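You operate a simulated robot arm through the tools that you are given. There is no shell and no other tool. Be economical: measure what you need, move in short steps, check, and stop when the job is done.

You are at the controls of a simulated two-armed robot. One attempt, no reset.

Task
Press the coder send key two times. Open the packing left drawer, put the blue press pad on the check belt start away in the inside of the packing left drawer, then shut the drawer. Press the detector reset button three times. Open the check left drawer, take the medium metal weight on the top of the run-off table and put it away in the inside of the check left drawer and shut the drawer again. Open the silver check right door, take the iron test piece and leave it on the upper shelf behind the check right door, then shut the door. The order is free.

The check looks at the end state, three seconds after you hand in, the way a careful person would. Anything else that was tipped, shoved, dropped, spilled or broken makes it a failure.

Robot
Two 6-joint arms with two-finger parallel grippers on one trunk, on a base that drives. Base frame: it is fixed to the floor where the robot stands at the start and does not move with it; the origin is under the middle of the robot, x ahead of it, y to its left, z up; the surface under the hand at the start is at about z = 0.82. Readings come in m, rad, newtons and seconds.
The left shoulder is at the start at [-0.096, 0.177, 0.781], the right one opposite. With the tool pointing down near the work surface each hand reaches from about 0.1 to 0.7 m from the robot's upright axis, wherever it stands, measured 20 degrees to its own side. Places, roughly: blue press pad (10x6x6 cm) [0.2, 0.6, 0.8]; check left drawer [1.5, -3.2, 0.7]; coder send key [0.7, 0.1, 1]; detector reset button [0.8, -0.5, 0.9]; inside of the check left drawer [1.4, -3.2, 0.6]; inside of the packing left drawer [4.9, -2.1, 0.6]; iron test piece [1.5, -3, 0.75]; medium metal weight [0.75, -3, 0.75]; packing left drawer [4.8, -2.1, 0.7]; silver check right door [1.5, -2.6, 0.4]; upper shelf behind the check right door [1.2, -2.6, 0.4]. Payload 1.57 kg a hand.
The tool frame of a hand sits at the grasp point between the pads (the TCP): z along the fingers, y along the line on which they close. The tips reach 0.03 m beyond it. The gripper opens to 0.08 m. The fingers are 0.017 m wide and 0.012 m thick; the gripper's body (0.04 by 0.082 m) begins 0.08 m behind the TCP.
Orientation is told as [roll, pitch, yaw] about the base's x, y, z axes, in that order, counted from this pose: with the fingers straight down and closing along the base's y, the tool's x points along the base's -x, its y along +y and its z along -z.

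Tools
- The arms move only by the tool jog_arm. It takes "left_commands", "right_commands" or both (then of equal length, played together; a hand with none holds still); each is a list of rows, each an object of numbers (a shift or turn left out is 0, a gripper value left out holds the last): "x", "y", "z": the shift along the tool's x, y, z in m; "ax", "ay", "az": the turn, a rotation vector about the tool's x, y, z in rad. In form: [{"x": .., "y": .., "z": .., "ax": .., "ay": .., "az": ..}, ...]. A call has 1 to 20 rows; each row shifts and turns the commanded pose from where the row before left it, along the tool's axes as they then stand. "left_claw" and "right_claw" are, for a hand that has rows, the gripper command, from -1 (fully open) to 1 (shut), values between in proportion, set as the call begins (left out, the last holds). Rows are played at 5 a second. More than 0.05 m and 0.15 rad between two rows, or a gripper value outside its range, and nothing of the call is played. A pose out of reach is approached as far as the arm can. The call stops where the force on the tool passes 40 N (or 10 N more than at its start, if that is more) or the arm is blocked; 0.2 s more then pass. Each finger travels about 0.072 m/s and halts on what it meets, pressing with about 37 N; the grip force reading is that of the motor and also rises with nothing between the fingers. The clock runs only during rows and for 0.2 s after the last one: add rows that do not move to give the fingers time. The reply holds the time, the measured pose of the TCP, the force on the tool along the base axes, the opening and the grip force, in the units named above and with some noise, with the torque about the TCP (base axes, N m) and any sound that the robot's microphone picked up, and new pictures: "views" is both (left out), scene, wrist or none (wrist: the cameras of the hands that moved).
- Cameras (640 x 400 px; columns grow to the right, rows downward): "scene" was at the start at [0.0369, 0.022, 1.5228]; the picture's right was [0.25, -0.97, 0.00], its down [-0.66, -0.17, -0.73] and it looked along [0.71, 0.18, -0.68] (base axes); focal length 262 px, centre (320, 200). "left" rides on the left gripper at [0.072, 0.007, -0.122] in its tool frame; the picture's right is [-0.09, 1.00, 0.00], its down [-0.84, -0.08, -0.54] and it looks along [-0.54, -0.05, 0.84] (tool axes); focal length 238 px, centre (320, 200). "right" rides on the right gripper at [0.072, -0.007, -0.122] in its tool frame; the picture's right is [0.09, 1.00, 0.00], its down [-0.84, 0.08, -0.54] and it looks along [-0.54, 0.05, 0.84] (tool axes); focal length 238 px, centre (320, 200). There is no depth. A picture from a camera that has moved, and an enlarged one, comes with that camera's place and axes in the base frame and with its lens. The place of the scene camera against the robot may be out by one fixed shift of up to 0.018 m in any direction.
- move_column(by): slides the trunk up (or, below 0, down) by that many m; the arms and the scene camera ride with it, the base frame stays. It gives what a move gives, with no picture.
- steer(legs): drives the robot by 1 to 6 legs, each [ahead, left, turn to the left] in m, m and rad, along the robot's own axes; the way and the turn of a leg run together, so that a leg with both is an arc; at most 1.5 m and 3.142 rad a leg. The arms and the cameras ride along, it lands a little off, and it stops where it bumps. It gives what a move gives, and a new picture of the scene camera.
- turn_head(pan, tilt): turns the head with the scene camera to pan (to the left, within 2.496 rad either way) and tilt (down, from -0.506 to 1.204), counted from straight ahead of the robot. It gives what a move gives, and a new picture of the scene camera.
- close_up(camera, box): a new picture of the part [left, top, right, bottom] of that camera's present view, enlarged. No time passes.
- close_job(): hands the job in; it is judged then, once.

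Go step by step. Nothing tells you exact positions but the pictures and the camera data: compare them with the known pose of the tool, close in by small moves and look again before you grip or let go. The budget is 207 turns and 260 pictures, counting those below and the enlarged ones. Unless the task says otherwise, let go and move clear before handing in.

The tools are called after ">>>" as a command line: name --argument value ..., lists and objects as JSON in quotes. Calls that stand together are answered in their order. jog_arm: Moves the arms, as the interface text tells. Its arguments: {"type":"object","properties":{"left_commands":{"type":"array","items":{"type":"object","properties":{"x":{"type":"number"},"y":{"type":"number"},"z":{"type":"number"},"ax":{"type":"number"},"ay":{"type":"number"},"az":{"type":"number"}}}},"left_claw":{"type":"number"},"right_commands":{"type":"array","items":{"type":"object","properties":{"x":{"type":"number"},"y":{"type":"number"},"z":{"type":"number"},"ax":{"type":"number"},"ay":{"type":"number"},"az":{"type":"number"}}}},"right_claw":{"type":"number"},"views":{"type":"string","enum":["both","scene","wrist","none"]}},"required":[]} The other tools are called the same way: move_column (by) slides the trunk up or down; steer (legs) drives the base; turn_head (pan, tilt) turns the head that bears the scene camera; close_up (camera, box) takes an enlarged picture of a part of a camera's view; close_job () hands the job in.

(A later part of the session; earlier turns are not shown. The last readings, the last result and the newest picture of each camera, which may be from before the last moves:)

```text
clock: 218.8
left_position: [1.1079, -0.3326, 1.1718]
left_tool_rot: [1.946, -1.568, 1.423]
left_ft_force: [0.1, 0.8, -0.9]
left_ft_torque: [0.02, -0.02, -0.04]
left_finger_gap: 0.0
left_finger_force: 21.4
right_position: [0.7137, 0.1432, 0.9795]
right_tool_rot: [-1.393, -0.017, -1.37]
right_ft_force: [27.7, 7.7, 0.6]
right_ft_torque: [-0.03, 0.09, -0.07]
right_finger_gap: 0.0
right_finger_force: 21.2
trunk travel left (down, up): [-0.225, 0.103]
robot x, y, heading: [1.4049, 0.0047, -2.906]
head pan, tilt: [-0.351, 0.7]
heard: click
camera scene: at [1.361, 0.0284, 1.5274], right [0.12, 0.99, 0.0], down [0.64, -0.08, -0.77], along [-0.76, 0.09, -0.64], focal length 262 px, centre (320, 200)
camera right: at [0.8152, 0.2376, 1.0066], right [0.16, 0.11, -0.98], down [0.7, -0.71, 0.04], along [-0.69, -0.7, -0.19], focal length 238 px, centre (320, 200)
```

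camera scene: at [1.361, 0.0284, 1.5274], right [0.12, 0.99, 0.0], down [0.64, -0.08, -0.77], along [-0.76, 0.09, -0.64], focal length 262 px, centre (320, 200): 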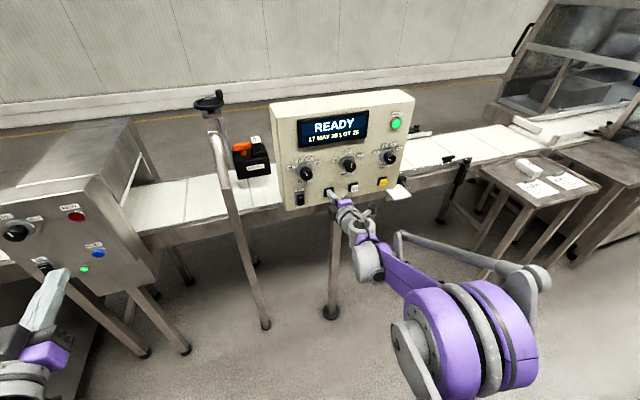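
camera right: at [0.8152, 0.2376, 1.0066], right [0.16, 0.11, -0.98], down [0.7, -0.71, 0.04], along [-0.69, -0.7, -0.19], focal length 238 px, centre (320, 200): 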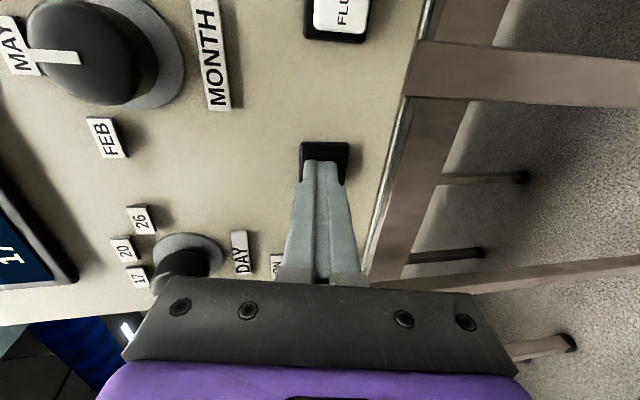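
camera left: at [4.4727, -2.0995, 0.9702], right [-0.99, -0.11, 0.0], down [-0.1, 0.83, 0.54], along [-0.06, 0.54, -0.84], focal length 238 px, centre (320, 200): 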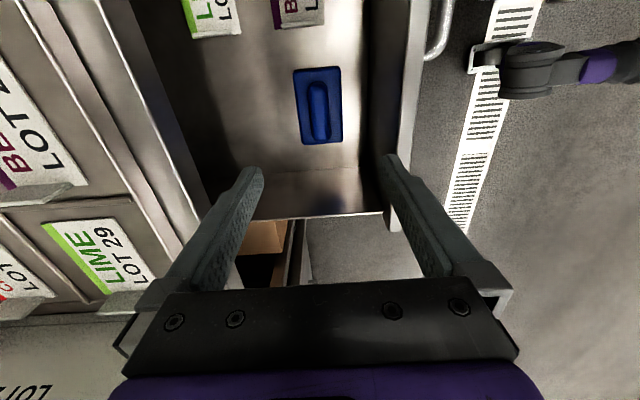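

One click heard. Release fully, then press a second time.

>>> jog_arm --right_commands '[{"z": -0.025}, {}, {}]' --views "wrist"

>>> jog_arm --right_commands '[{"z": 0.012}, {"z": 0.004}, {"z": 0.004}, {"z": 0.004}, {"z": 0.001}, {}]' --views "none"

```text
clock: 219.7
left_position: [1.1046, -0.3354, 1.1715]
left_tool_rot: [0.946, -1.568, 2.426]
left_ft_force: [0.1, 0.4, 0.1]
left_ft_torque: [-0.01, 0.02, -0.03]
left_finger_gap: 0.0001
left_finger_force: 21.6
right_position: [0.7343, 0.1464, 0.9827]
right_tool_rot: [-1.391, -0.017, -1.368]
right_ft_force: [-0.7, -0.8, 0.4]
right_ft_torque: [0.0, -0.01, 0.01]
right_finger_gap: 0.0
right_finger_force: 21.6
trunk travel left (down, up): [-0.225, 0.103]
robot x, y, heading: [1.4045, 0.0061, -2.911]
head pan, tilt: [-0.351, 0.7]
camera right: at [0.8352, 0.2407, 1.0099], right [0.16, 0.11, -0.98], down [0.7, -0.71, 0.04], along [-0.69, -0.7, -0.19], focal length 238 px, centre (320, 200)
```

right: 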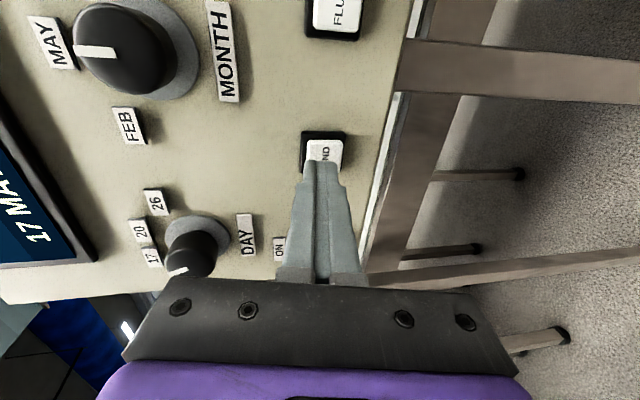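

```text
clock: 221.1
left_position: [1.1087, -0.3342, 1.1724]
left_tool_rot: [1.999, -1.566, 1.373]
left_ft_force: [-0.4, 0.2, 0.2]
left_ft_torque: [-0.01, 0.01, 0.01]
left_finger_gap: 0.0002
left_finger_force: 20.7
right_position: [0.7138, 0.1416, 0.9801]
right_tool_rot: [-1.392, -0.018, -1.371]
right_ft_force: [27.2, 4.2, 2.0]
right_ft_torque: [0.0, 0.05, -0.07]
right_finger_gap: 0.0002
right_finger_force: 21.2
trunk travel left (down, up): [-0.225, 0.103]
robot x, y, heading: [1.4073, 0.0077, -2.911]
head pan, tilt: [-0.351, 0.7]
heard: click
```

Second click heard: SEND done. Withdraw the right hand and bring the left hand in front of RESET.

>>> jog_arm --right_commands '[{"z": -0.04}, {"z": -0.045}, {"z": -0.045}, {"z": -0.045}, {"z": -0.03}, {}, {}, {}, {}, {}, {}, {}, {}]' --left_commands '[{"x": 0.0475}, {"x": 0.0475}, {"x": 0.0475}, {"x": 0.0475}, {"x": 0.0475}, {"y": 0.045}, {"y": 0.045}, {"y": 0.04}, {"z": 0.045}, {"z": 0.045}, {"z": 0.045}, {"z": 0.045}, {}]' --views "wrist"

>>> turn_head --pan 0.45 --tilt 0.7

```text
clock: 223.8
left_position: [0.9593, -0.5036, 0.9343]
left_tool_rot: [1.041, -1.566, 2.33]
left_ft_force: [0.4, 0.5, 0.5]
left_ft_torque: [-0.01, 0.0, 0.02]
left_finger_gap: 0.0
left_finger_force: 21.1
right_position: [0.9086, 0.1832, 1.0145]
right_tool_rot: [-1.39, -0.019, -1.369]
right_ft_force: [0.1, 0.2, 0.7]
right_ft_torque: [-0.01, 0.02, -0.02]
right_finger_gap: 0.0001
right_finger_force: 21.6
trunk travel left (down, up): [-0.225, 0.103]
robot x, y, heading: [1.4069, 0.004, -2.912]
head pan, tilt: [-0.351, 0.7]
camera right: at [1.0088, 0.2778, 1.042], right [0.16, 0.11, -0.98], down [0.7, -0.71, 0.04], along [-0.69, -0.7, -0.19], focal length 238 px, centre (320, 200)
camera left: at [1.0793, -0.4833, 0.8638], right [0.23, -0.97, 0.1], down [0.51, 0.2, 0.84], along [-0.83, -0.14, 0.54], focal length 238 px, centre (320, 200)
```

right: 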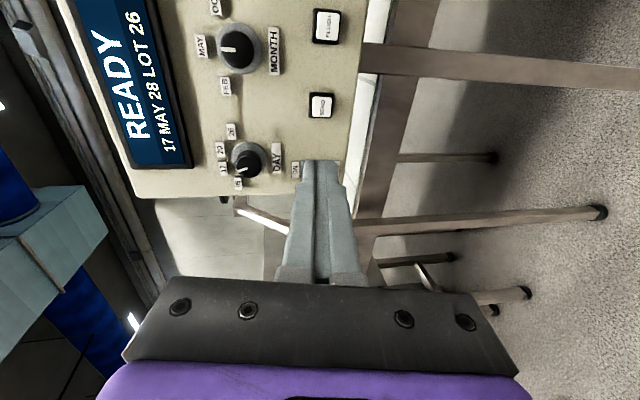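
left: 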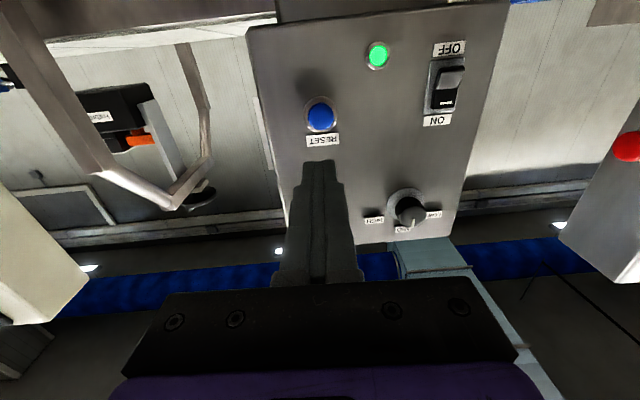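

```text
clock: 225.0
left_position: [0.96, -0.5031, 0.9335]
left_tool_rot: [0.956, -1.568, 2.416]
left_ft_force: [-0.1, 0.5, 0.1]
left_ft_torque: [0.02, -0.02, -0.01]
left_finger_gap: 0.0002
left_finger_force: 21.9
right_position: [0.9072, 0.1837, 1.0136]
right_tool_rot: [-1.388, -0.018, -1.367]
right_ft_force: [-0.4, -0.3, 0.2]
right_ft_torque: [0.0, 0.0, -0.03]
right_finger_gap: 0.0001
right_finger_force: 21.8
trunk travel left (down, up): [-0.225, 0.103]
robot x, y, heading: [1.4062, 0.0066, -2.914]
head pan, tilt: [0.45, 0.7]
camera scene: at [1.3747, -0.0364, 1.5273], right [-0.63, 0.78, 0.0], down [0.5, 0.41, -0.76], along [-0.59, -0.48, -0.64], focal length 262 px, centre (320, 200)
```

scene: 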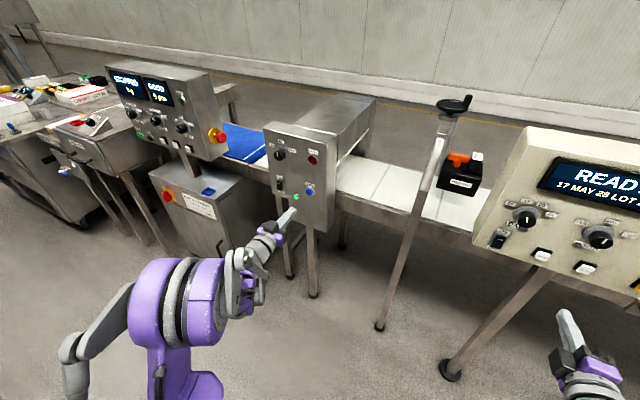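

RESET ≈ (0.813, -0.540, 0.928), essentially on the finger axis. Advance to ~2 cm and check.

>>> jog_arm --left_commands '[{"x": 0.007, "y": 0.003, "z": 0.03}, {"z": 0.04}, {"z": 0.025}, {}]' --views "wrist"

```text
clock: 226.0
left_position: [0.8678, -0.5267, 0.9248]
left_tool_rot: [0.999, -1.569, 2.372]
left_ft_force: [-0.4, -0.3, 0.7]
left_ft_torque: [-0.03, -0.01, 0.01]
left_finger_gap: 0.0
left_finger_force: 21.8
right_position: [0.9072, 0.1828, 1.0146]
right_tool_rot: [-1.389, -0.019, -1.369]
right_ft_force: [0.4, 0.1, -0.6]
right_ft_torque: [0.02, 0.01, 0.0]
right_finger_gap: 0.0002
right_finger_force: 21.3
trunk travel left (down, up): [-0.225, 0.103]
robot x, y, heading: [1.4018, 0.0055, -2.91]
head pan, tilt: [0.45, 0.7]
camera left: at [0.9876, -0.5064, 0.856], right [0.23, -0.97, 0.09], down [0.51, 0.2, 0.84], along [-0.83, -0.14, 0.54], focal length 238 px, centre (320, 200)
```

left: 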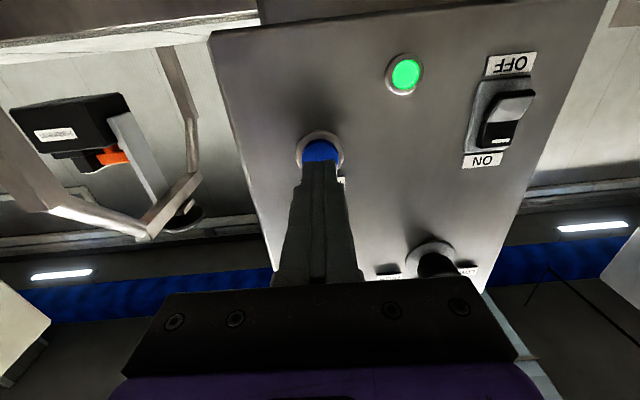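

>>> jog_arm --left_commands '[{"z": 0.012}, {"z": 0.004}, {"z": 0.004}, {"z": 0.004}, {"z": 0.003}, {}]' --views "wrist"

```text
clock: 227.4
left_position: [0.8441, -0.5331, 0.9273]
left_tool_rot: [1.545, -1.566, 1.828]
left_ft_force: [33.1, 15.2, -15.3]
left_ft_torque: [0.02, -0.44, -0.31]
left_finger_gap: 0.0
left_finger_force: 20.6
right_position: [0.9098, 0.1821, 1.0158]
right_tool_rot: [-1.393, -0.018, -1.369]
right_ft_force: [-0.2, -1.0, 0.7]
right_ft_torque: [-0.01, -0.01, 0.01]
right_finger_gap: 0.0
right_finger_force: 21.2
trunk travel left (down, up): [-0.225, 0.103]
robot x, y, heading: [1.4023, 0.007, -2.915]
head pan, tilt: [0.45, 0.7]
heard: click
camera left: at [0.9645, -0.5133, 0.8574], right [0.23, -0.97, 0.1], down [0.51, 0.2, 0.84], along [-0.83, -0.14, 0.54], focal length 238 px, centre (320, 200)
```

left: 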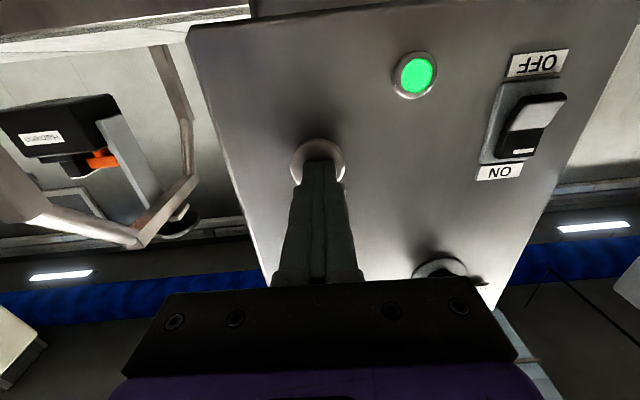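

Click 1. Release and press twice more, checking each click.

>>> jog_arm --left_commands '[{"z": -0.025}, {}, {}]' --views "none"

>>> jog_arm --left_commands '[{"z": 0.012}, {"z": 0.004}, {"z": 0.004}, {"z": 0.004}, {}]' --views "none"

>>> jog_arm --left_commands '[{"z": -0.024}, {}, {}]' --views "none"

```text
clock: 228.2
left_position: [0.8664, -0.5279, 0.9271]
left_tool_rot: [0.921, -1.567, 2.451]
left_ft_force: [0.0, -0.4, 0.5]
left_ft_torque: [0.01, 0.0, 0.0]
left_finger_gap: 0.0
left_finger_force: 21.1
right_position: [0.908, 0.1828, 1.015]
right_tool_rot: [-1.39, -0.018, -1.369]
right_ft_force: [0.5, 0.1, -0.4]
right_ft_torque: [0.01, 0.03, 0.01]
right_finger_gap: 0.0001
right_finger_force: 21.5
trunk travel left (down, up): [-0.225, 0.103]
robot x, y, heading: [1.4032, 0.0048, -2.908]
head pan, tilt: [0.45, 0.7]
```

```text
clock: 229.4
left_position: [0.8448, -0.5344, 0.9288]
left_tool_rot: [1.476, -1.567, 1.898]
left_ft_force: [32.3, 14.6, -16.6]
left_ft_torque: [0.01, -0.45, -0.31]
left_finger_gap: 0.0
left_finger_force: 21.3
right_position: [0.9084, 0.1823, 1.0156]
right_tool_rot: [-1.391, -0.018, -1.369]
right_ft_force: [0.3, 0.3, -0.2]
right_ft_torque: [-0.01, 0.05, 0.04]
right_finger_gap: 0.0
right_finger_force: 21.4
trunk travel left (down, up): [-0.225, 0.103]
robot x, y, heading: [1.4072, 0.0083, -2.912]
head pan, tilt: [0.45, 0.7]
heard: click
```

```text
clock: 230.2
left_position: [0.8661, -0.5276, 0.9276]
left_tool_rot: [0.927, -1.566, 2.446]
left_ft_force: [-0.7, 0.5, -0.3]
left_ft_torque: [-0.01, 0.02, -0.02]
left_finger_gap: 0.0001
left_finger_force: 21.7
right_position: [0.908, 0.1824, 1.0151]
right_tool_rot: [-1.389, -0.019, -1.367]
right_ft_force: [0.5, 0.3, 0.1]
right_ft_torque: [-0.05, -0.03, 0.01]
right_finger_gap: 0.0
right_finger_force: 21.5
trunk travel left (down, up): [-0.225, 0.103]
robot x, y, heading: [1.4051, 0.0094, -2.909]
head pan, tilt: [0.45, 0.7]
```

>>> jog_arm --left_commands '[{"z": 0.012}, {"z": 0.004}, {"z": 0.004}, {"z": 0.004}, {}]' --views "none"

>>> jog_arm --left_commands '[{"z": -0.04}, {"z": -0.045}, {"z": -0.045}, {"z": -0.045}, {"x": -0.04}, {"x": -0.04}, {"x": -0.04}, {}]' --views "scene"

>>> close_up --camera "scene" --box '[240, 100, 380, 240]'

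```text
clock: 231.4
left_position: [0.8465, -0.5336, 0.9274]
left_tool_rot: [1.45, -1.569, 1.923]
left_ft_force: [30.0, 10.8, -15.0]
left_ft_torque: [0.05, -0.41, -0.18]
left_finger_gap: 0.0
left_finger_force: 21.3
right_position: [0.9094, 0.1838, 1.0152]
right_tool_rot: [-1.391, -0.019, -1.368]
right_ft_force: [-0.1, -0.3, 0.8]
right_ft_torque: [0.02, -0.01, 0.02]
right_finger_gap: 0.0
right_finger_force: 21.3
trunk travel left (down, up): [-0.225, 0.103]
robot x, y, heading: [1.4037, 0.0085, -2.907]
head pan, tilt: [0.45, 0.7]
heard: click
```

```text
clock: 233.2
left_position: [1.0126, -0.4954, 1.047]
left_tool_rot: [0.838, -1.567, 2.534]
left_ft_force: [0.2, 0.5, 0.2]
left_ft_torque: [-0.01, -0.03, -0.03]
left_finger_gap: 0.0
left_finger_force: 21.5
right_position: [0.9069, 0.1814, 1.0141]
right_tool_rot: [-1.388, -0.017, -1.367]
right_ft_force: [0.2, 0.1, 0.5]
right_ft_torque: [-0.03, -0.03, 0.03]
right_finger_gap: 0.0
right_finger_force: 21.3
trunk travel left (down, up): [-0.225, 0.103]
robot x, y, heading: [1.4054, 0.009, -2.913]
head pan, tilt: [0.45, 0.7]
camera scene: at [1.3745, -0.0369, 1.5272], right [-0.63, 0.78, 0.0], down [0.5, 0.41, -0.76], along [-0.59, -0.48, -0.64], focal length 262 px, centre (320, 200)
```

scene: 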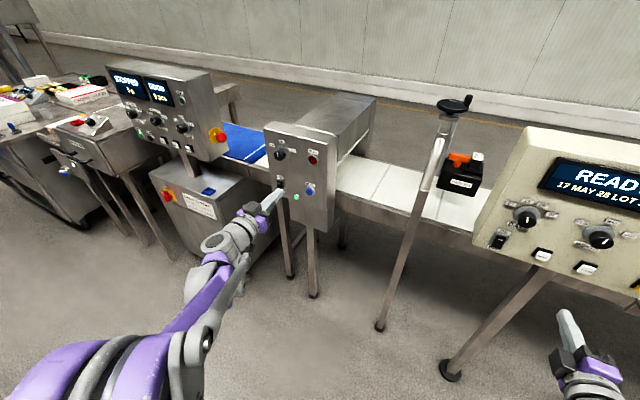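

```text
2.86 times, centred on (310, 170) of scene
camera zoom: at [1.3745, -0.0369, 1.5272], right [-0.63, 0.78, 0.0], down [0.5, 0.41, -0.76], along [-0.59, -0.48, -0.64], focal length 748 px, centre (349, 286)
```

zoom: 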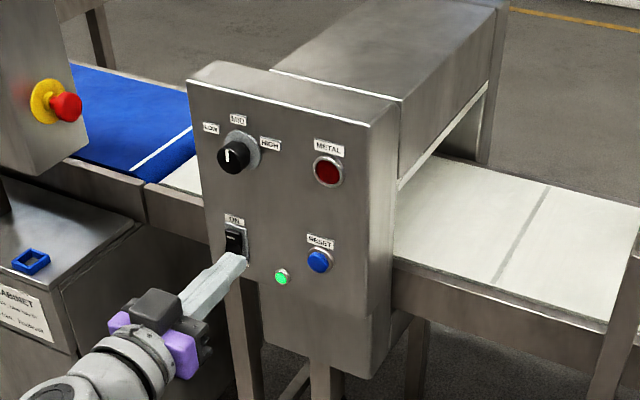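

RESET has three clicks, SEND two. Now to the check bench.

>>> steer --legs '[[-0.75, 0, 0], [0.1, 1.46, 0], [0.1, 1.4, 0]]'

>>> turn_head --pan 0.1 --tilt 0.55

```text
clock: 261.7
left_position: [2.1876, -3.1355, 1.0462]
left_tool_rot: [0.954, -1.567, 2.411]
left_ft_force: [-0.3, -0.3, 0.2]
left_ft_torque: [-0.03, -0.03, 0.04]
left_finger_gap: 0.0002
left_finger_force: 21.7
right_position: [2.0851, -2.4574, 1.0149]
right_tool_rot: [-1.389, -0.019, -1.373]
right_ft_force: [-0.3, 1.0, -0.6]
right_ft_torque: [0.03, -0.03, 0.0]
right_finger_gap: 0.0003
right_finger_force: 21.3
trunk travel left (down, up): [-0.225, 0.103]
robot x, y, heading: [2.5835, -2.6329, -2.915]
head pan, tilt: [0.45, 0.7]
camera scene: at [2.5514, -2.6797, 1.5273], right [-0.62, 0.78, 0.0], down [0.5, 0.4, -0.76], along [-0.6, -0.48, -0.64], focal length 262 px, centre (320, 200)
```

scene: 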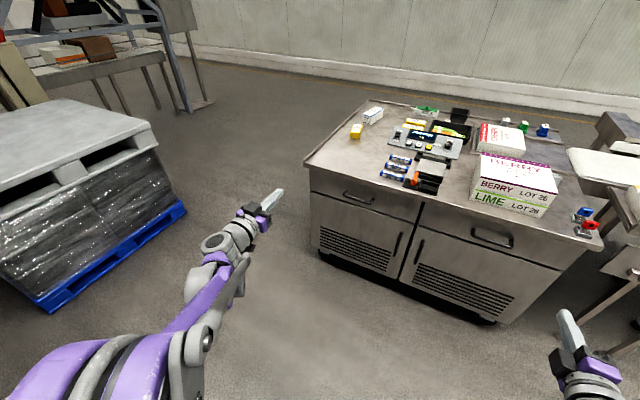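

```text
clock: 262.5
left_position: [2.1866, -3.1364, 1.0467]
left_tool_rot: [0.956, -1.568, 2.409]
left_ft_force: [0.2, -0.6, -1.4]
left_ft_torque: [0.03, -0.04, -0.02]
left_finger_gap: 0.0001
left_finger_force: 20.7
right_position: [2.0847, -2.4579, 1.0137]
right_tool_rot: [-1.39, -0.018, -1.372]
right_ft_force: [-0.6, -0.1, -0.3]
right_ft_torque: [0.01, 0.0, 0.02]
right_finger_gap: 0.0001
right_finger_force: 21.1
trunk travel left (down, up): [-0.225, 0.103]
robot x, y, heading: [2.5798, -2.6403, -2.917]
head pan, tilt: [0.099, 0.55]
camera scene: at [2.5326, -2.6552, 1.5404], right [-0.32, 0.95, 0.0], down [0.5, 0.17, -0.85], along [-0.81, -0.27, -0.52], focal length 262 px, centre (320, 200)
```

scene: 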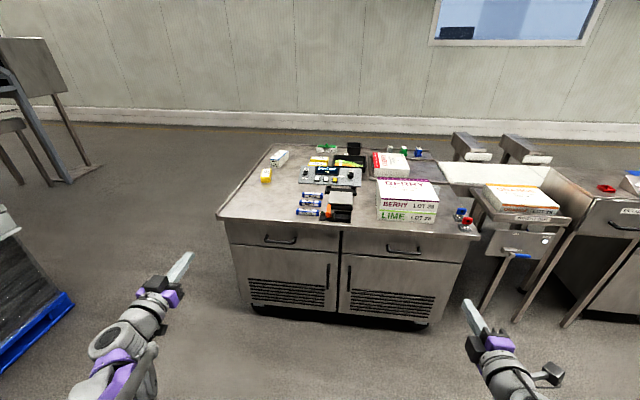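

>>> close_up --camera "scene" --box '[210, 130, 370, 230]'

>>> close_up --camera "scene" --box '[350, 130, 510, 230]'

>>> close_up --camera "scene" --box '[220, 220, 480, 340]'

```text
4.00 times, centred on (290, 180) of scene
camera zoom: at [2.5326, -2.6552, 1.5404], right [-0.32, 0.95, 0.0], down [0.5, 0.17, -0.85], along [-0.81, -0.27, -0.52], focal length 1048 px, centre (440, 280)
```

zoom: 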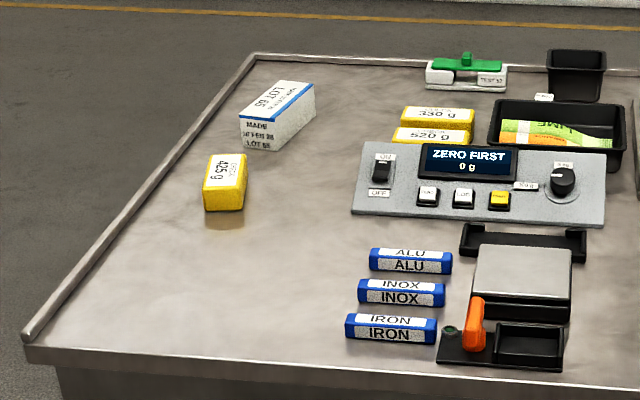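

```text
4.00 times, centred on (430, 180) of scene
camera zoom: at [2.5326, -2.6552, 1.5404], right [-0.32, 0.95, 0.0], down [0.5, 0.17, -0.85], along [-0.81, -0.27, -0.52], focal length 1048 px, centre (-120, 280)
```

zoom: 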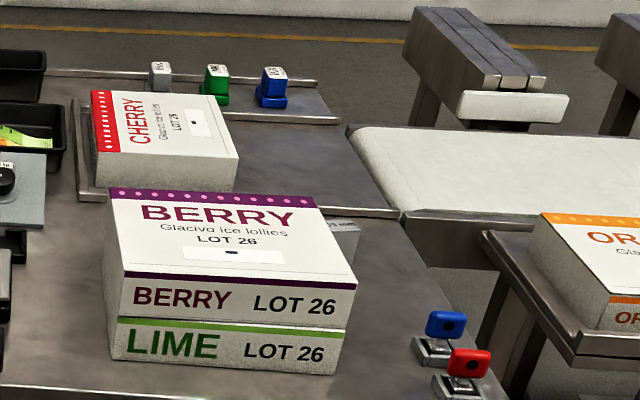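

```text
2.46 times, centred on (350, 280) of scene
camera zoom: at [2.5326, -2.6552, 1.5404], right [-0.32, 0.95, 0.0], down [0.5, 0.17, -0.85], along [-0.81, -0.27, -0.52], focal length 645 px, centre (246, 3)
```

zoom: 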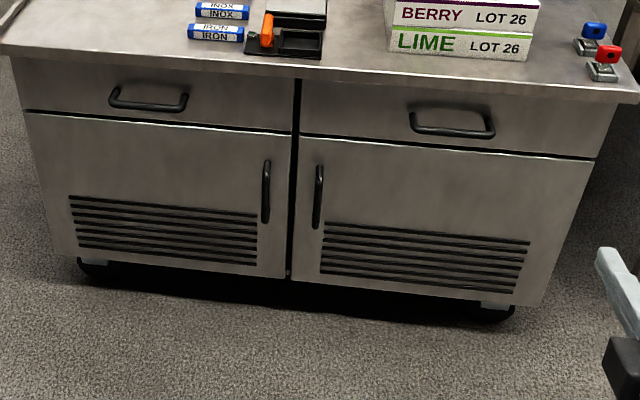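

Bench view is clear: IRON bar at ≈(1.47, -3.08), left drawer handle, right door with a vertical handle near the middle (hinge on the right). I set the left hand pointing down, closing front-to-back, to pick the bar, then drive closer.

>>> jog_arm --left_commands '[{"z": -0.045}, {"z": -0.045}, {"x": -0.04}, {"x": -0.04}, {"x": -0.04}, {"ay": 0.15}, {"ay": 0.15}, {"ay": 0.15}, {"ay": 0.15}, {"ay": 0.15}, {"ay": 0.15}, {"ay": 0.15}, {"ay": 0.15}, {"ay": 0.15}, {"ay": 0.15}, {"ay": 0.07}]' --left_claw -1 --views "none"

>>> jog_arm --left_commands '[{"az": -0.15}, {"az": -0.15}, {"az": -0.15}, {"az": -0.15}, {"az": -0.15}, {"az": -0.15}, {"az": -0.15}, {"az": -0.15}, {"az": -0.15}, {"az": -0.15}, {"az": -0.07}, {}]' --right_commands '[{"z": -0.04}, {"z": -0.04}, {"z": -0.04}, {}, {}, {}, {}, {}, {}, {}, {}, {}]' --right_claw -1 --views "none"

>>> steer --legs '[[0.5, 0, 0]]'

>>> turn_head --pan 0.2 --tilt 0.85

```text
clock: 265.9
left_position: [2.2748, -3.1161, 1.1666]
left_tool_rot: [0.004, 0.002, -2.915]
left_ft_force: [-0.6, -0.3, -0.7]
left_ft_torque: [-0.02, 0.02, 0.05]
left_finger_gap: 0.0799
left_finger_force: 0.1
right_position: [2.0854, -2.4584, 1.0144]
right_tool_rot: [-1.388, -0.019, -1.373]
right_ft_force: [-0.1, 0.3, -0.1]
right_ft_torque: [-0.02, -0.03, 0.01]
right_finger_gap: 0.0
right_finger_force: 21.1
trunk travel left (down, up): [-0.225, 0.103]
robot x, y, heading: [2.5797, -2.6353, -2.922]
head pan, tilt: [0.099, 0.55]
```

```text
clock: 268.5
left_position: [2.2739, -3.1161, 1.1668]
left_tool_rot: [-0.001, -0.005, -1.346]
left_ft_force: [-0.3, 0.4, -0.3]
left_ft_torque: [0.0, 0.01, -0.01]
left_finger_gap: 0.0802
left_finger_force: 0.1
right_position: [2.2011, -2.4352, 1.0365]
right_tool_rot: [-1.39, -0.017, -1.375]
right_ft_force: [0.1, 1.1, 0.3]
right_ft_torque: [0.0, 0.02, -0.01]
right_finger_gap: 0.0799
right_finger_force: 0.0
trunk travel left (down, up): [-0.225, 0.103]
robot x, y, heading: [2.5792, -2.6375, -2.917]
head pan, tilt: [0.099, 0.55]
```

```text
clock: 271.4
left_position: [1.7928, -3.2277, 1.1666]
left_tool_rot: [0.001, -0.004, -1.344]
left_ft_force: [-0.3, -0.2, 0.2]
left_ft_torque: [0.02, -0.01, -0.01]
left_finger_gap: 0.08
left_finger_force: 0.0
right_position: [1.7161, -2.5476, 1.037]
right_tool_rot: [-1.388, -0.017, -1.372]
right_ft_force: [0.4, -0.3, 0.2]
right_ft_torque: [0.02, 0.01, -0.01]
right_finger_gap: 0.0801
right_finger_force: 0.0
trunk travel left (down, up): [-0.225, 0.103]
robot x, y, heading: [2.0956, -2.7475, -2.907]
head pan, tilt: [0.099, 0.55]
camera scene: at [2.0487, -2.7668, 1.5404], right [-0.32, 0.95, 0.0], down [0.49, 0.17, -0.85], along [-0.81, -0.27, -0.52], focal length 262 px, centre (320, 200)
```

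scene: 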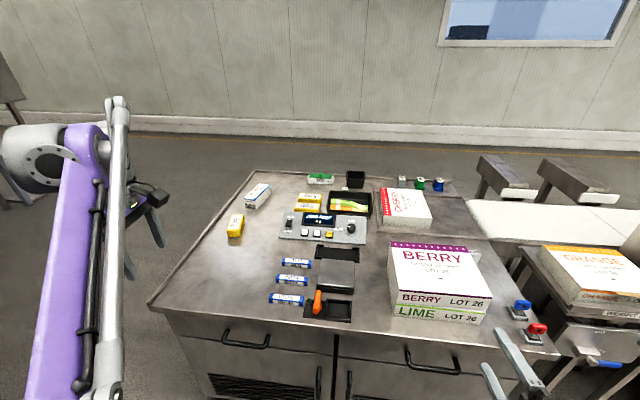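

```text
clock: 272.2
left_position: [1.7924, -3.2274, 1.1668]
left_tool_rot: [0.002, -0.003, -1.346]
left_ft_force: [-0.5, -0.2, -0.5]
left_ft_torque: [0.0, -0.02, 0.0]
left_finger_gap: 0.08
left_finger_force: 0.0
right_position: [1.7161, -2.547, 1.0367]
right_tool_rot: [-1.388, -0.018, -1.372]
right_ft_force: [0.7, 0.0, -0.8]
right_ft_torque: [-0.01, 0.0, -0.01]
right_finger_gap: 0.08
right_finger_force: 0.0
trunk travel left (down, up): [-0.225, 0.103]
robot x, y, heading: [2.0969, -2.7447, -2.912]
head pan, tilt: [0.201, 0.85]
camera scene: at [2.063, -2.7703, 1.5151], right [-0.42, 0.91, 0.0], down [0.68, 0.31, -0.66], along [-0.6, -0.27, -0.75], focal length 262 px, centre (320, 200)
```

scene: 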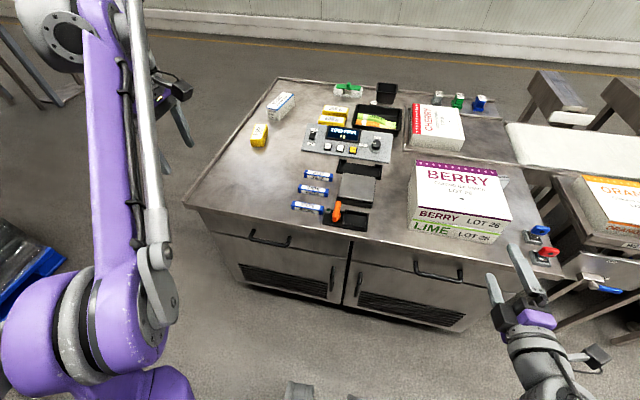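

>>> close_up --camera "scene" --box '[320, 70, 500, 170]'

```text
3.56 times, centred on (410, 120) of scene
camera zoom: at [2.063, -2.7703, 1.5151], right [-0.42, 0.91, 0.0], down [0.68, 0.31, -0.66], along [-0.6, -0.27, -0.75], focal length 931 px, centre (0, 484)
```

zoom: 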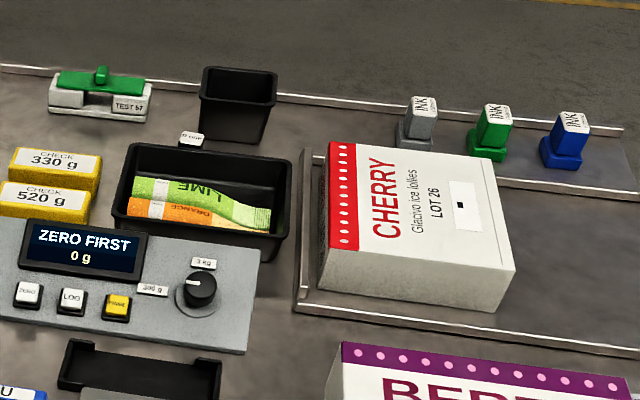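

The "metal weight" must be the small labelled object behind the black tray (near (0.72, -3.05)); I'll view it from the other side later. Now move the left hand above the IRON bar.

>>> jog_arm --left_commands '[{"x": 0.036, "y": -0.028}, {"x": 0.036, "y": -0.028}, {"x": 0.036, "y": -0.028}, {"x": 0.036, "y": -0.028}, {"x": 0.036, "y": -0.028}, {"x": 0.04, "y": -0.03}, {}]' --views "both"

```text
clock: 273.9
left_position: [1.6246, -3.0485, 1.1298]
left_tool_rot: [0.0, -0.002, -1.344]
left_ft_force: [-0.2, 0.1, 0.4]
left_ft_torque: [-0.02, -0.02, -0.01]
left_finger_gap: 0.0798
left_finger_force: 0.0
left hand out of reach, approached as far as the arm can: row 4, 5, 6
right_position: [1.7177, -2.5472, 1.0385]
right_tool_rot: [-1.39, -0.018, -1.371]
right_ft_force: [0.3, -0.6, 0.6]
right_ft_torque: [-0.03, 0.01, -0.03]
right_finger_gap: 0.0801
right_finger_force: 0.0
trunk travel left (down, up): [-0.225, 0.103]
robot x, y, heading: [2.1002, -2.7508, -2.918]
head pan, tilt: [0.201, 0.85]
camera scene: at [2.0635, -2.771, 1.515], right [-0.42, 0.91, 0.0], down [0.68, 0.31, -0.66], along [-0.6, -0.27, -0.75], focal length 262 px, centre (320, 200)
camera left: at [1.6133, -2.977, 1.2535], right [0.99, 0.13, 0.0], down [0.11, -0.83, 0.54], along [0.07, -0.54, -0.84], focal length 238 px, centre (320, 200)
```

scene: 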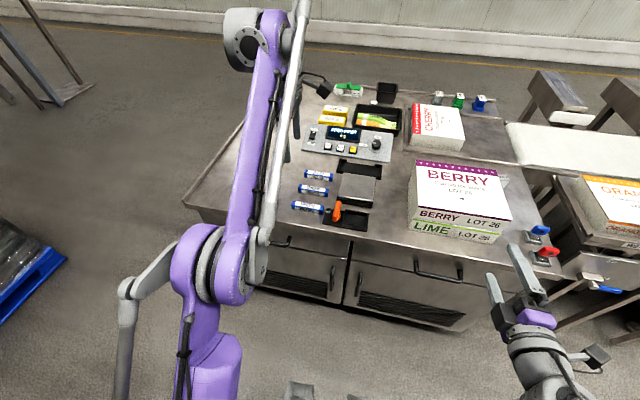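
left: 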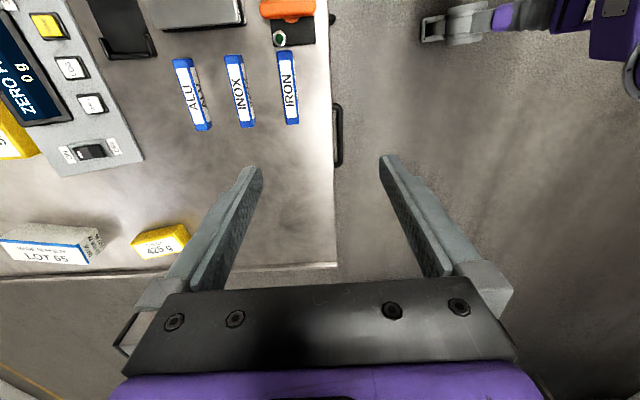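

IRON bar ≈(1.57, -3.045), aligned with the hand. Descend 15 cm, shift over it, and look.

>>> jog_arm --left_commands '[{"z": 0.045}, {"z": 0.045}, {"z": 0.04}, {"x": 0.016, "y": -0.03}, {"y": -0.0245}, {}]' --views "wrist"

```text
clock: 275.2
left_position: [1.5678, -3.0435, 1.0012]
left_tool_rot: [-0.002, -0.004, -1.343]
left_ft_force: [1.0, -0.1, 0.0]
left_ft_torque: [0.08, 0.02, 0.0]
left_finger_gap: 0.08
left_finger_force: 0.0
right_position: [1.7162, -2.5454, 1.0376]
right_tool_rot: [-1.389, -0.018, -1.37]
right_ft_force: [-0.4, -0.2, 0.4]
right_ft_torque: [-0.02, 0.01, 0.0]
right_finger_gap: 0.0801
right_finger_force: 0.1
trunk travel left (down, up): [-0.225, 0.103]
robot x, y, heading: [2.0973, -2.7443, -2.912]
head pan, tilt: [0.201, 0.85]
camera left: at [1.5575, -2.9725, 1.1235], right [0.99, 0.13, 0.0], down [0.11, -0.83, 0.54], along [0.07, -0.54, -0.84], focal length 238 px, centre (320, 200)
```

left: 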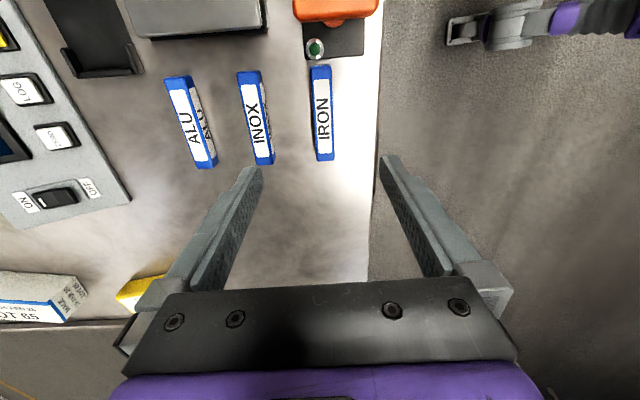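

IRON at (1.569, -3.046), z ≈ 0.80. Narrow the fingers to 5 cm to miss INOX, and descend.

>>> jog_arm --left_commands '[{"z": 0.045}, {"z": 0.045}, {"z": 0.035}, {"z": 0.025}, {}]' --left_claw -0.3 --views "wrist"

```text
clock: 276.4
left_position: [1.5693, -3.0435, 0.85]
left_tool_rot: [-0.001, -0.001, -1.343]
left_ft_force: [0.0, -0.5, -0.3]
left_ft_torque: [0.01, 0.0, -0.01]
left_finger_gap: 0.0519
left_finger_force: 0.1
right_position: [1.7164, -2.5466, 1.0369]
right_tool_rot: [-1.389, -0.018, -1.371]
right_ft_force: [-0.2, -0.7, -1.4]
right_ft_torque: [-0.02, 0.01, 0.04]
right_finger_gap: 0.0799
right_finger_force: 0.1
trunk travel left (down, up): [-0.225, 0.103]
robot x, y, heading: [2.1019, -2.7479, -2.91]
head pan, tilt: [0.201, 0.85]
camera left: at [1.5579, -2.9725, 0.973], right [0.99, 0.13, 0.0], down [0.11, -0.83, 0.54], along [0.07, -0.54, -0.84], focal length 238 px, centre (320, 200)
```

left: 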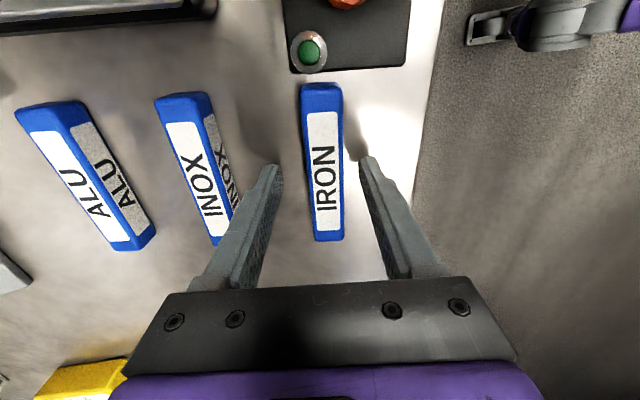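

>>> jog_arm --left_commands '[{"z": 0.012}, {"z": 0.01}, {"z": 0.006}, {"z": 0.004}, {}]' --views "none"

```text
clock: 276.9
left_position: [1.5686, -3.0431, 0.8413]
left_tool_rot: [-0.001, -0.003, -1.343]
left_ft_force: [3.2, 2.3, 15.1]
left_ft_torque: [0.1, 0.28, 0.06]
left_finger_gap: 0.051
left_finger_force: 0.0
right_position: [1.7165, -2.5456, 1.0365]
right_tool_rot: [-1.389, -0.02, -1.372]
right_ft_force: [0.5, -0.2, 0.0]
right_ft_torque: [-0.01, -0.02, 0.01]
right_finger_gap: 0.08
right_finger_force: 0.1
trunk travel left (down, up): [-0.225, 0.103]
robot x, y, heading: [2.0949, -2.7482, -2.916]
head pan, tilt: [0.201, 0.85]
stopped in row 2 (left hand): the force on the tool passed its limit at 55 N (the readings are from after the stop); the commanded pose is now the measured one
```

Touched the bench top (z ≈ 0.81). Lift 2 mm and grip.

>>> jog_arm --left_commands '[{"z": -0.002}, {}, {}, {}, {}]' --left_claw 1 --views "none"

>>> jog_arm --left_commands '[{"z": -0.02}, {"z": -0.04}, {"z": -0.04}, {"z": -0.04}, {}]' --views "wrist"

```text
clock: 278.1
left_position: [1.5673, -3.0445, 0.8422]
left_tool_rot: [0.0, -0.004, -1.345]
left_ft_force: [-1.0, -0.5, -0.8]
left_ft_torque: [0.01, -0.05, 0.03]
left_finger_gap: 0.0229
left_finger_force: 35.7
right_position: [1.7181, -2.5462, 1.0371]
right_tool_rot: [-1.388, -0.018, -1.373]
right_ft_force: [0.2, -0.3, 0.4]
right_ft_torque: [-0.03, -0.01, -0.01]
right_finger_gap: 0.08
right_finger_force: 0.0
trunk travel left (down, up): [-0.225, 0.103]
robot x, y, heading: [2.095, -2.7484, -2.908]
head pan, tilt: [0.201, 0.85]
```

```text
clock: 279.3
left_position: [1.5689, -3.0431, 0.9829]
left_tool_rot: [0.001, -0.002, -1.344]
left_ft_force: [-0.1, 0.6, -0.1]
left_ft_torque: [-0.02, -0.02, 0.0]
left_finger_gap: 0.0229
left_finger_force: 35.8
right_position: [1.7175, -2.5467, 1.0382]
right_tool_rot: [-1.388, -0.017, -1.372]
right_ft_force: [-0.2, -0.3, 0.8]
right_ft_torque: [-0.01, 0.05, 0.02]
right_finger_gap: 0.0798
right_finger_force: 0.2
trunk travel left (down, up): [-0.225, 0.103]
robot x, y, heading: [2.1022, -2.7469, -2.909]
head pan, tilt: [0.201, 0.85]
camera left: at [1.5582, -2.9729, 1.1064], right [0.99, 0.13, 0.0], down [0.11, -0.83, 0.54], along [0.07, -0.54, -0.84], focal length 238 px, centre (320, 200)
```

left: 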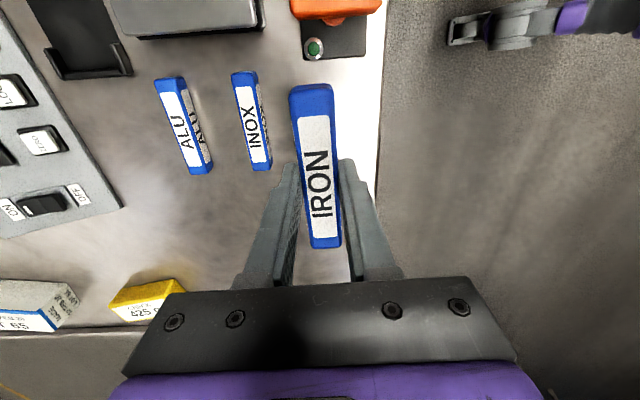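

Iron held. Tuck the left arm, back off 0.2 m and left 0.1 m, lower the trunk fully, and roll the right hand so it closes sideways for the vertical door handle at ≈(1.584, -2.811, 0.483).

>>> jog_arm --left_commands '[{"z": -0.04}, {"z": -0.03}, {"y": 0.045}, {"y": 0.045}, {"y": 0.045}, {"y": 0.045}, {"x": -0.045}, {"x": -0.045}, {"x": -0.045}, {}]' --views "none"

>>> steer --legs '[[-0.2, 0.1, 0]]'

>>> jog_arm --right_commands '[{"az": 0.15}, {"az": 0.15}, {"az": 0.15}, {"az": 0.15}, {"az": 0.15}, {"az": 0.15}, {"az": 0.15}, {"az": 0.15}, {"az": 0.15}, {"az": 0.15}, {"az": 0.07}, {"ay": -0.09}, {"ay": -0.09}, {}]' --views "none"

>>> move_column --by -0.225

>>> turn_head --pan -0.1 --tilt 0.8

```text
clock: 281.5
left_position: [1.7753, -3.1354, 1.0519]
left_tool_rot: [0.001, -0.004, -1.343]
left_ft_force: [-0.8, -0.9, -0.4]
left_ft_torque: [-0.02, -0.02, -0.02]
left_finger_gap: 0.0227
left_finger_force: 35.4
right_position: [1.7156, -2.5463, 1.0373]
right_tool_rot: [-1.391, -0.018, -1.371]
right_ft_force: [0.2, -0.1, 0.2]
right_ft_torque: [-0.05, -0.01, -0.04]
right_finger_gap: 0.0801
right_finger_force: 0.0
trunk travel left (down, up): [-0.225, 0.103]
robot x, y, heading: [2.0985, -2.7438, -2.914]
head pan, tilt: [0.201, 0.85]
```

```text
clock: 283.2
left_position: [1.9925, -3.1872, 1.0532]
left_tool_rot: [0.0, -0.003, -1.347]
left_ft_force: [0.3, -0.5, -0.2]
left_ft_torque: [0.03, 0.01, 0.0]
left_finger_gap: 0.0229
left_finger_force: 35.6
right_position: [1.9351, -2.5997, 1.0379]
right_tool_rot: [-1.389, -0.019, -1.37]
right_ft_force: [0.4, -0.5, 0.1]
right_ft_torque: [-0.03, 0.02, -0.03]
right_finger_gap: 0.0798
right_finger_force: 0.0
trunk travel left (down, up): [-0.225, 0.103]
robot x, y, heading: [2.3161, -2.8016, -2.912]
head pan, tilt: [0.201, 0.85]
camera scene: at [2.2807, -2.8224, 1.515], right [-0.41, 0.91, 0.0], down [0.68, 0.31, -0.66], along [-0.6, -0.27, -0.75], focal length 262 px, centre (320, 200)
```

scene: 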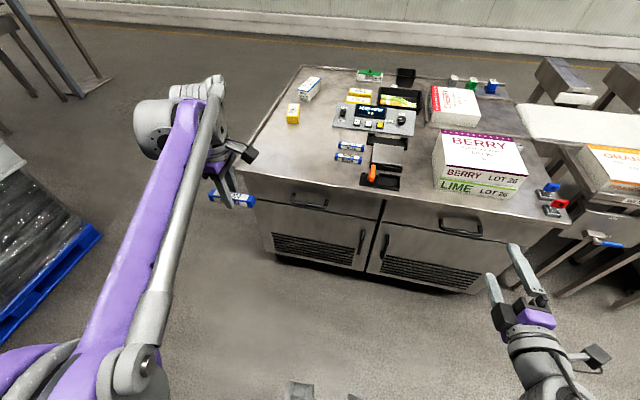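

```text
clock: 286.2
left_position: [1.992, -3.1871, 1.052]
left_tool_rot: [0.0, -0.002, -1.346]
left_ft_force: [0.6, -0.7, -0.8]
left_ft_torque: [-0.01, -0.02, 0.01]
left_finger_gap: 0.0229
left_finger_force: 35.4
right_position: [1.9335, -2.6005, 1.038]
right_tool_rot: [1.534, -1.555, 1.807]
right_ft_force: [-0.2, -0.1, -1.2]
right_ft_torque: [-0.01, -0.01, 0.0]
right_finger_gap: 0.0799
right_finger_force: 0.1
trunk travel left (down, up): [-0.225, 0.103]
robot x, y, heading: [2.3155, -2.799, -2.912]
head pan, tilt: [0.201, 0.85]
```

```text
clock: 288.6
left_position: [1.993, -3.1875, 0.8273]
left_tool_rot: [0.0, -0.003, -1.344]
left_ft_force: [0.3, -0.1, -0.7]
left_ft_torque: [-0.03, -0.02, -0.01]
left_finger_gap: 0.0226
left_finger_force: 35.8
right_position: [1.9349, -2.598, 0.8129]
right_tool_rot: [1.466, -1.555, 1.874]
right_ft_force: [0.2, 0.5, 0.1]
right_ft_torque: [-0.02, -0.01, 0.02]
right_finger_gap: 0.0798
right_finger_force: 0.1
trunk travel left (down, up): [0.0, 0.328]
robot x, y, heading: [2.3181, -2.7993, -2.912]
head pan, tilt: [0.201, 0.85]
```

```text
clock: 289.4
left_position: [1.9913, -3.1875, 0.8272]
left_tool_rot: [0.0, -0.003, -1.344]
left_ft_force: [-0.5, -0.5, 0.1]
left_ft_torque: [0.02, 0.04, -0.01]
left_finger_gap: 0.0229
left_finger_force: 35.5
right_position: [1.9335, -2.5993, 0.8112]
right_tool_rot: [1.466, -1.556, 1.875]
right_ft_force: [0.4, -0.6, 0.5]
right_ft_torque: [0.03, 0.02, 0.02]
right_finger_gap: 0.0801
right_finger_force: 0.1
trunk travel left (down, up): [0.0, 0.328]
robot x, y, heading: [2.3195, -2.7977, -2.918]
head pan, tilt: [-0.099, 0.799]
camera scene: at [2.2235, -2.8112, 1.2935], right [-0.13, 0.99, 0.0], down [0.71, 0.09, -0.7], along [-0.69, -0.09, -0.72], focal length 262 px, centre (320, 200)
```

scene: 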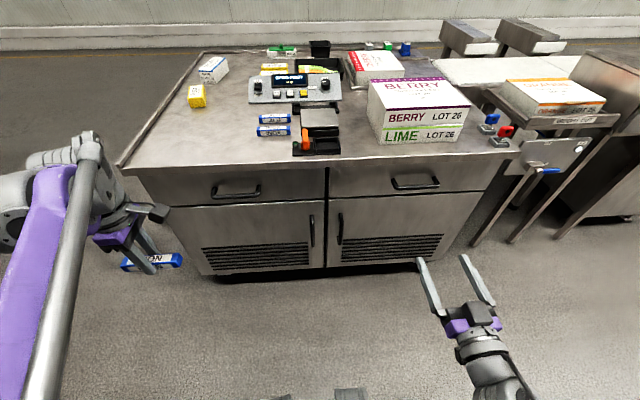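

>>> jog_arm --right_commands '[{"y": 0.043}, {"y": 0.043}, {"y": 0.043}, {"x": 0.047}, {"x": 0.047}, {"x": 0.047}, {"x": 0.047}, {"x": 0.047}, {"x": 0.047}, {"x": 0.047}, {"z": 0.045}, {"z": 0.045}, {"z": 0.045}, {"z": 0.045}, {}]' --views "both"

```text
clock: 292.6
left_position: [1.9922, -3.1869, 0.8266]
left_tool_rot: [0.001, -0.003, -1.345]
left_ft_force: [0.2, 0.2, -1.3]
left_ft_torque: [-0.01, -0.01, -0.01]
left_finger_gap: 0.0229
left_finger_force: 35.4
right_position: [1.7396, -2.7768, 0.6985]
right_tool_rot: [1.47, -1.555, 1.87]
right_ft_force: [-0.6, -0.2, -0.1]
right_ft_torque: [0.01, 0.02, 0.01]
right_finger_gap: 0.0801
right_finger_force: 0.1
right hand out of reach, approached as far as the arm can: row 6, 7, 8, 9, 10
trunk travel left (down, up): [0.0, 0.328]
robot x, y, heading: [2.3157, -2.798, -2.913]
head pan, tilt: [-0.099, 0.799]
camera scene: at [2.2236, -2.8111, 1.2935], right [-0.13, 0.99, 0.0], down [0.71, 0.09, -0.7], along [-0.69, -0.09, -0.72], focal length 262 px, centre (320, 200)
camera right: at [1.8559, -2.7475, 0.626], right [0.2, -0.98, -0.08], down [0.54, 0.04, 0.84], along [-0.82, -0.21, 0.54], focal length 238 px, centre (320, 200)
```

scene: 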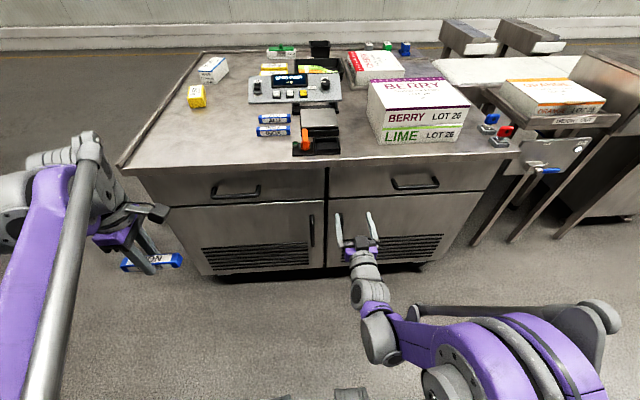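
right: 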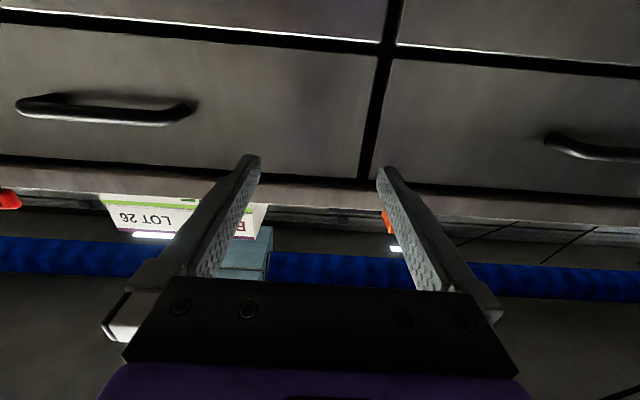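

The horizontal hand can't go this low; a hand pitched ~40° down still grips a vertical bar sideways. Pitch down and approach.

>>> jog_arm --right_commands '[{"ay": 0.14}, {"ay": 0.14}, {"ay": 0.14}, {"ay": 0.14}, {"ay": 0.14}, {"x": 0.036}, {"x": 0.036}, {"z": 0.045}, {"z": 0.045}, {"z": 0.045}, {}]' --views "both"

```text
clock: 295.0
left_position: [1.9924, -3.1858, 0.8272]
left_tool_rot: [-0.001, -0.001, -1.345]
left_ft_force: [0.1, -0.1, -1.1]
left_ft_torque: [0.0, 0.01, 0.01]
left_finger_gap: 0.0228
left_finger_force: 35.3
right_position: [1.6527, -2.7844, 0.5695]
right_tool_rot: [0.014, -1.074, -2.991]
right_ft_force: [0.4, 0.4, 0.6]
right_ft_torque: [-0.01, -0.02, -0.03]
right_finger_gap: 0.0802
right_finger_force: 0.0
right hand out of reach, approached as far as the arm can: row 2, 3, 4
trunk travel left (down, up): [0.0, 0.328]
robot x, y, heading: [2.3166, -2.8008, -2.913]
head pan, tilt: [-0.099, 0.799]
camera scene: at [2.2236, -2.8111, 1.2935], right [-0.13, 0.99, 0.0], down [0.71, 0.09, -0.7], along [-0.69, -0.09, -0.72], focal length 262 px, centre (320, 200)
camera right: at [1.7907, -2.7555, 0.5639], right [0.2, -0.98, -0.07], down [0.09, -0.06, 0.99], along [-0.98, -0.21, 0.07], focal length 238 px, centre (320, 200)
```

scene: 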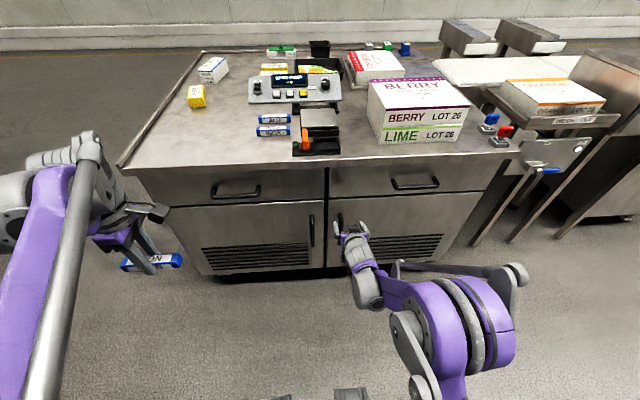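
right: 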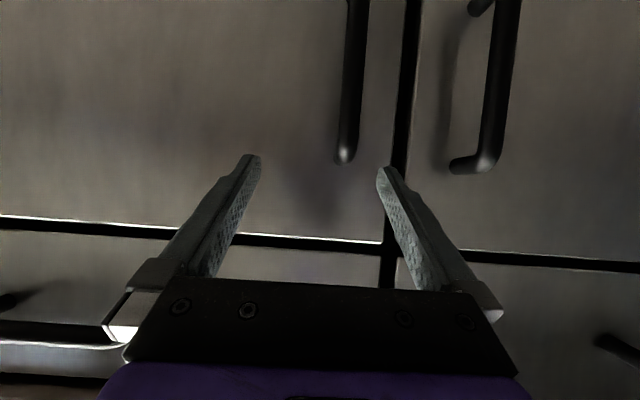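

>>> jog_arm --right_commands '[{"x": 0.02, "y": 0.021}, {"x": 0.02}, {"z": 0.03}, {"z": 0.025}, {}]' --views "wrist"

```text
clock: 296.2
left_position: [1.9927, -3.1861, 0.829]
left_tool_rot: [0.001, -0.003, -1.345]
left_ft_force: [-0.1, 0.6, -1.5]
left_ft_torque: [-0.02, -0.02, 0.01]
left_finger_gap: 0.0232
left_finger_force: 35.4
right_position: [1.628, -2.8121, 0.5071]
right_tool_rot: [0.015, -1.073, -2.99]
right_ft_force: [0.7, -0.4, -0.8]
right_ft_torque: [0.0, 0.0, 0.02]
right_finger_gap: 0.08
right_finger_force: 0.0
trunk travel left (down, up): [0.0, 0.328]
robot x, y, heading: [2.3174, -2.7985, -2.914]
head pan, tilt: [-0.099, 0.799]
camera right: at [1.7652, -2.7819, 0.5023], right [0.2, -0.98, -0.07], down [0.09, -0.06, 0.99], along [-0.98, -0.21, 0.07], focal length 238 px, centre (320, 200)
```

right: 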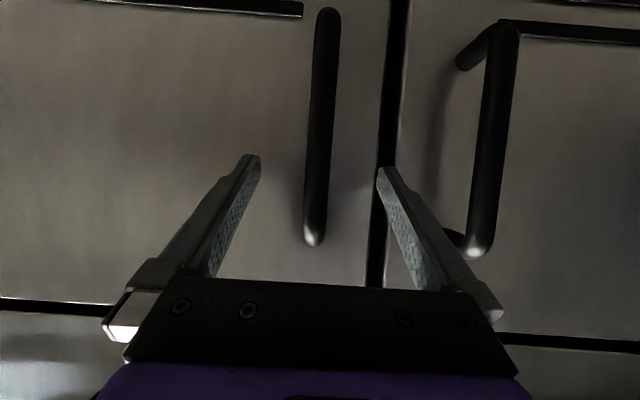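

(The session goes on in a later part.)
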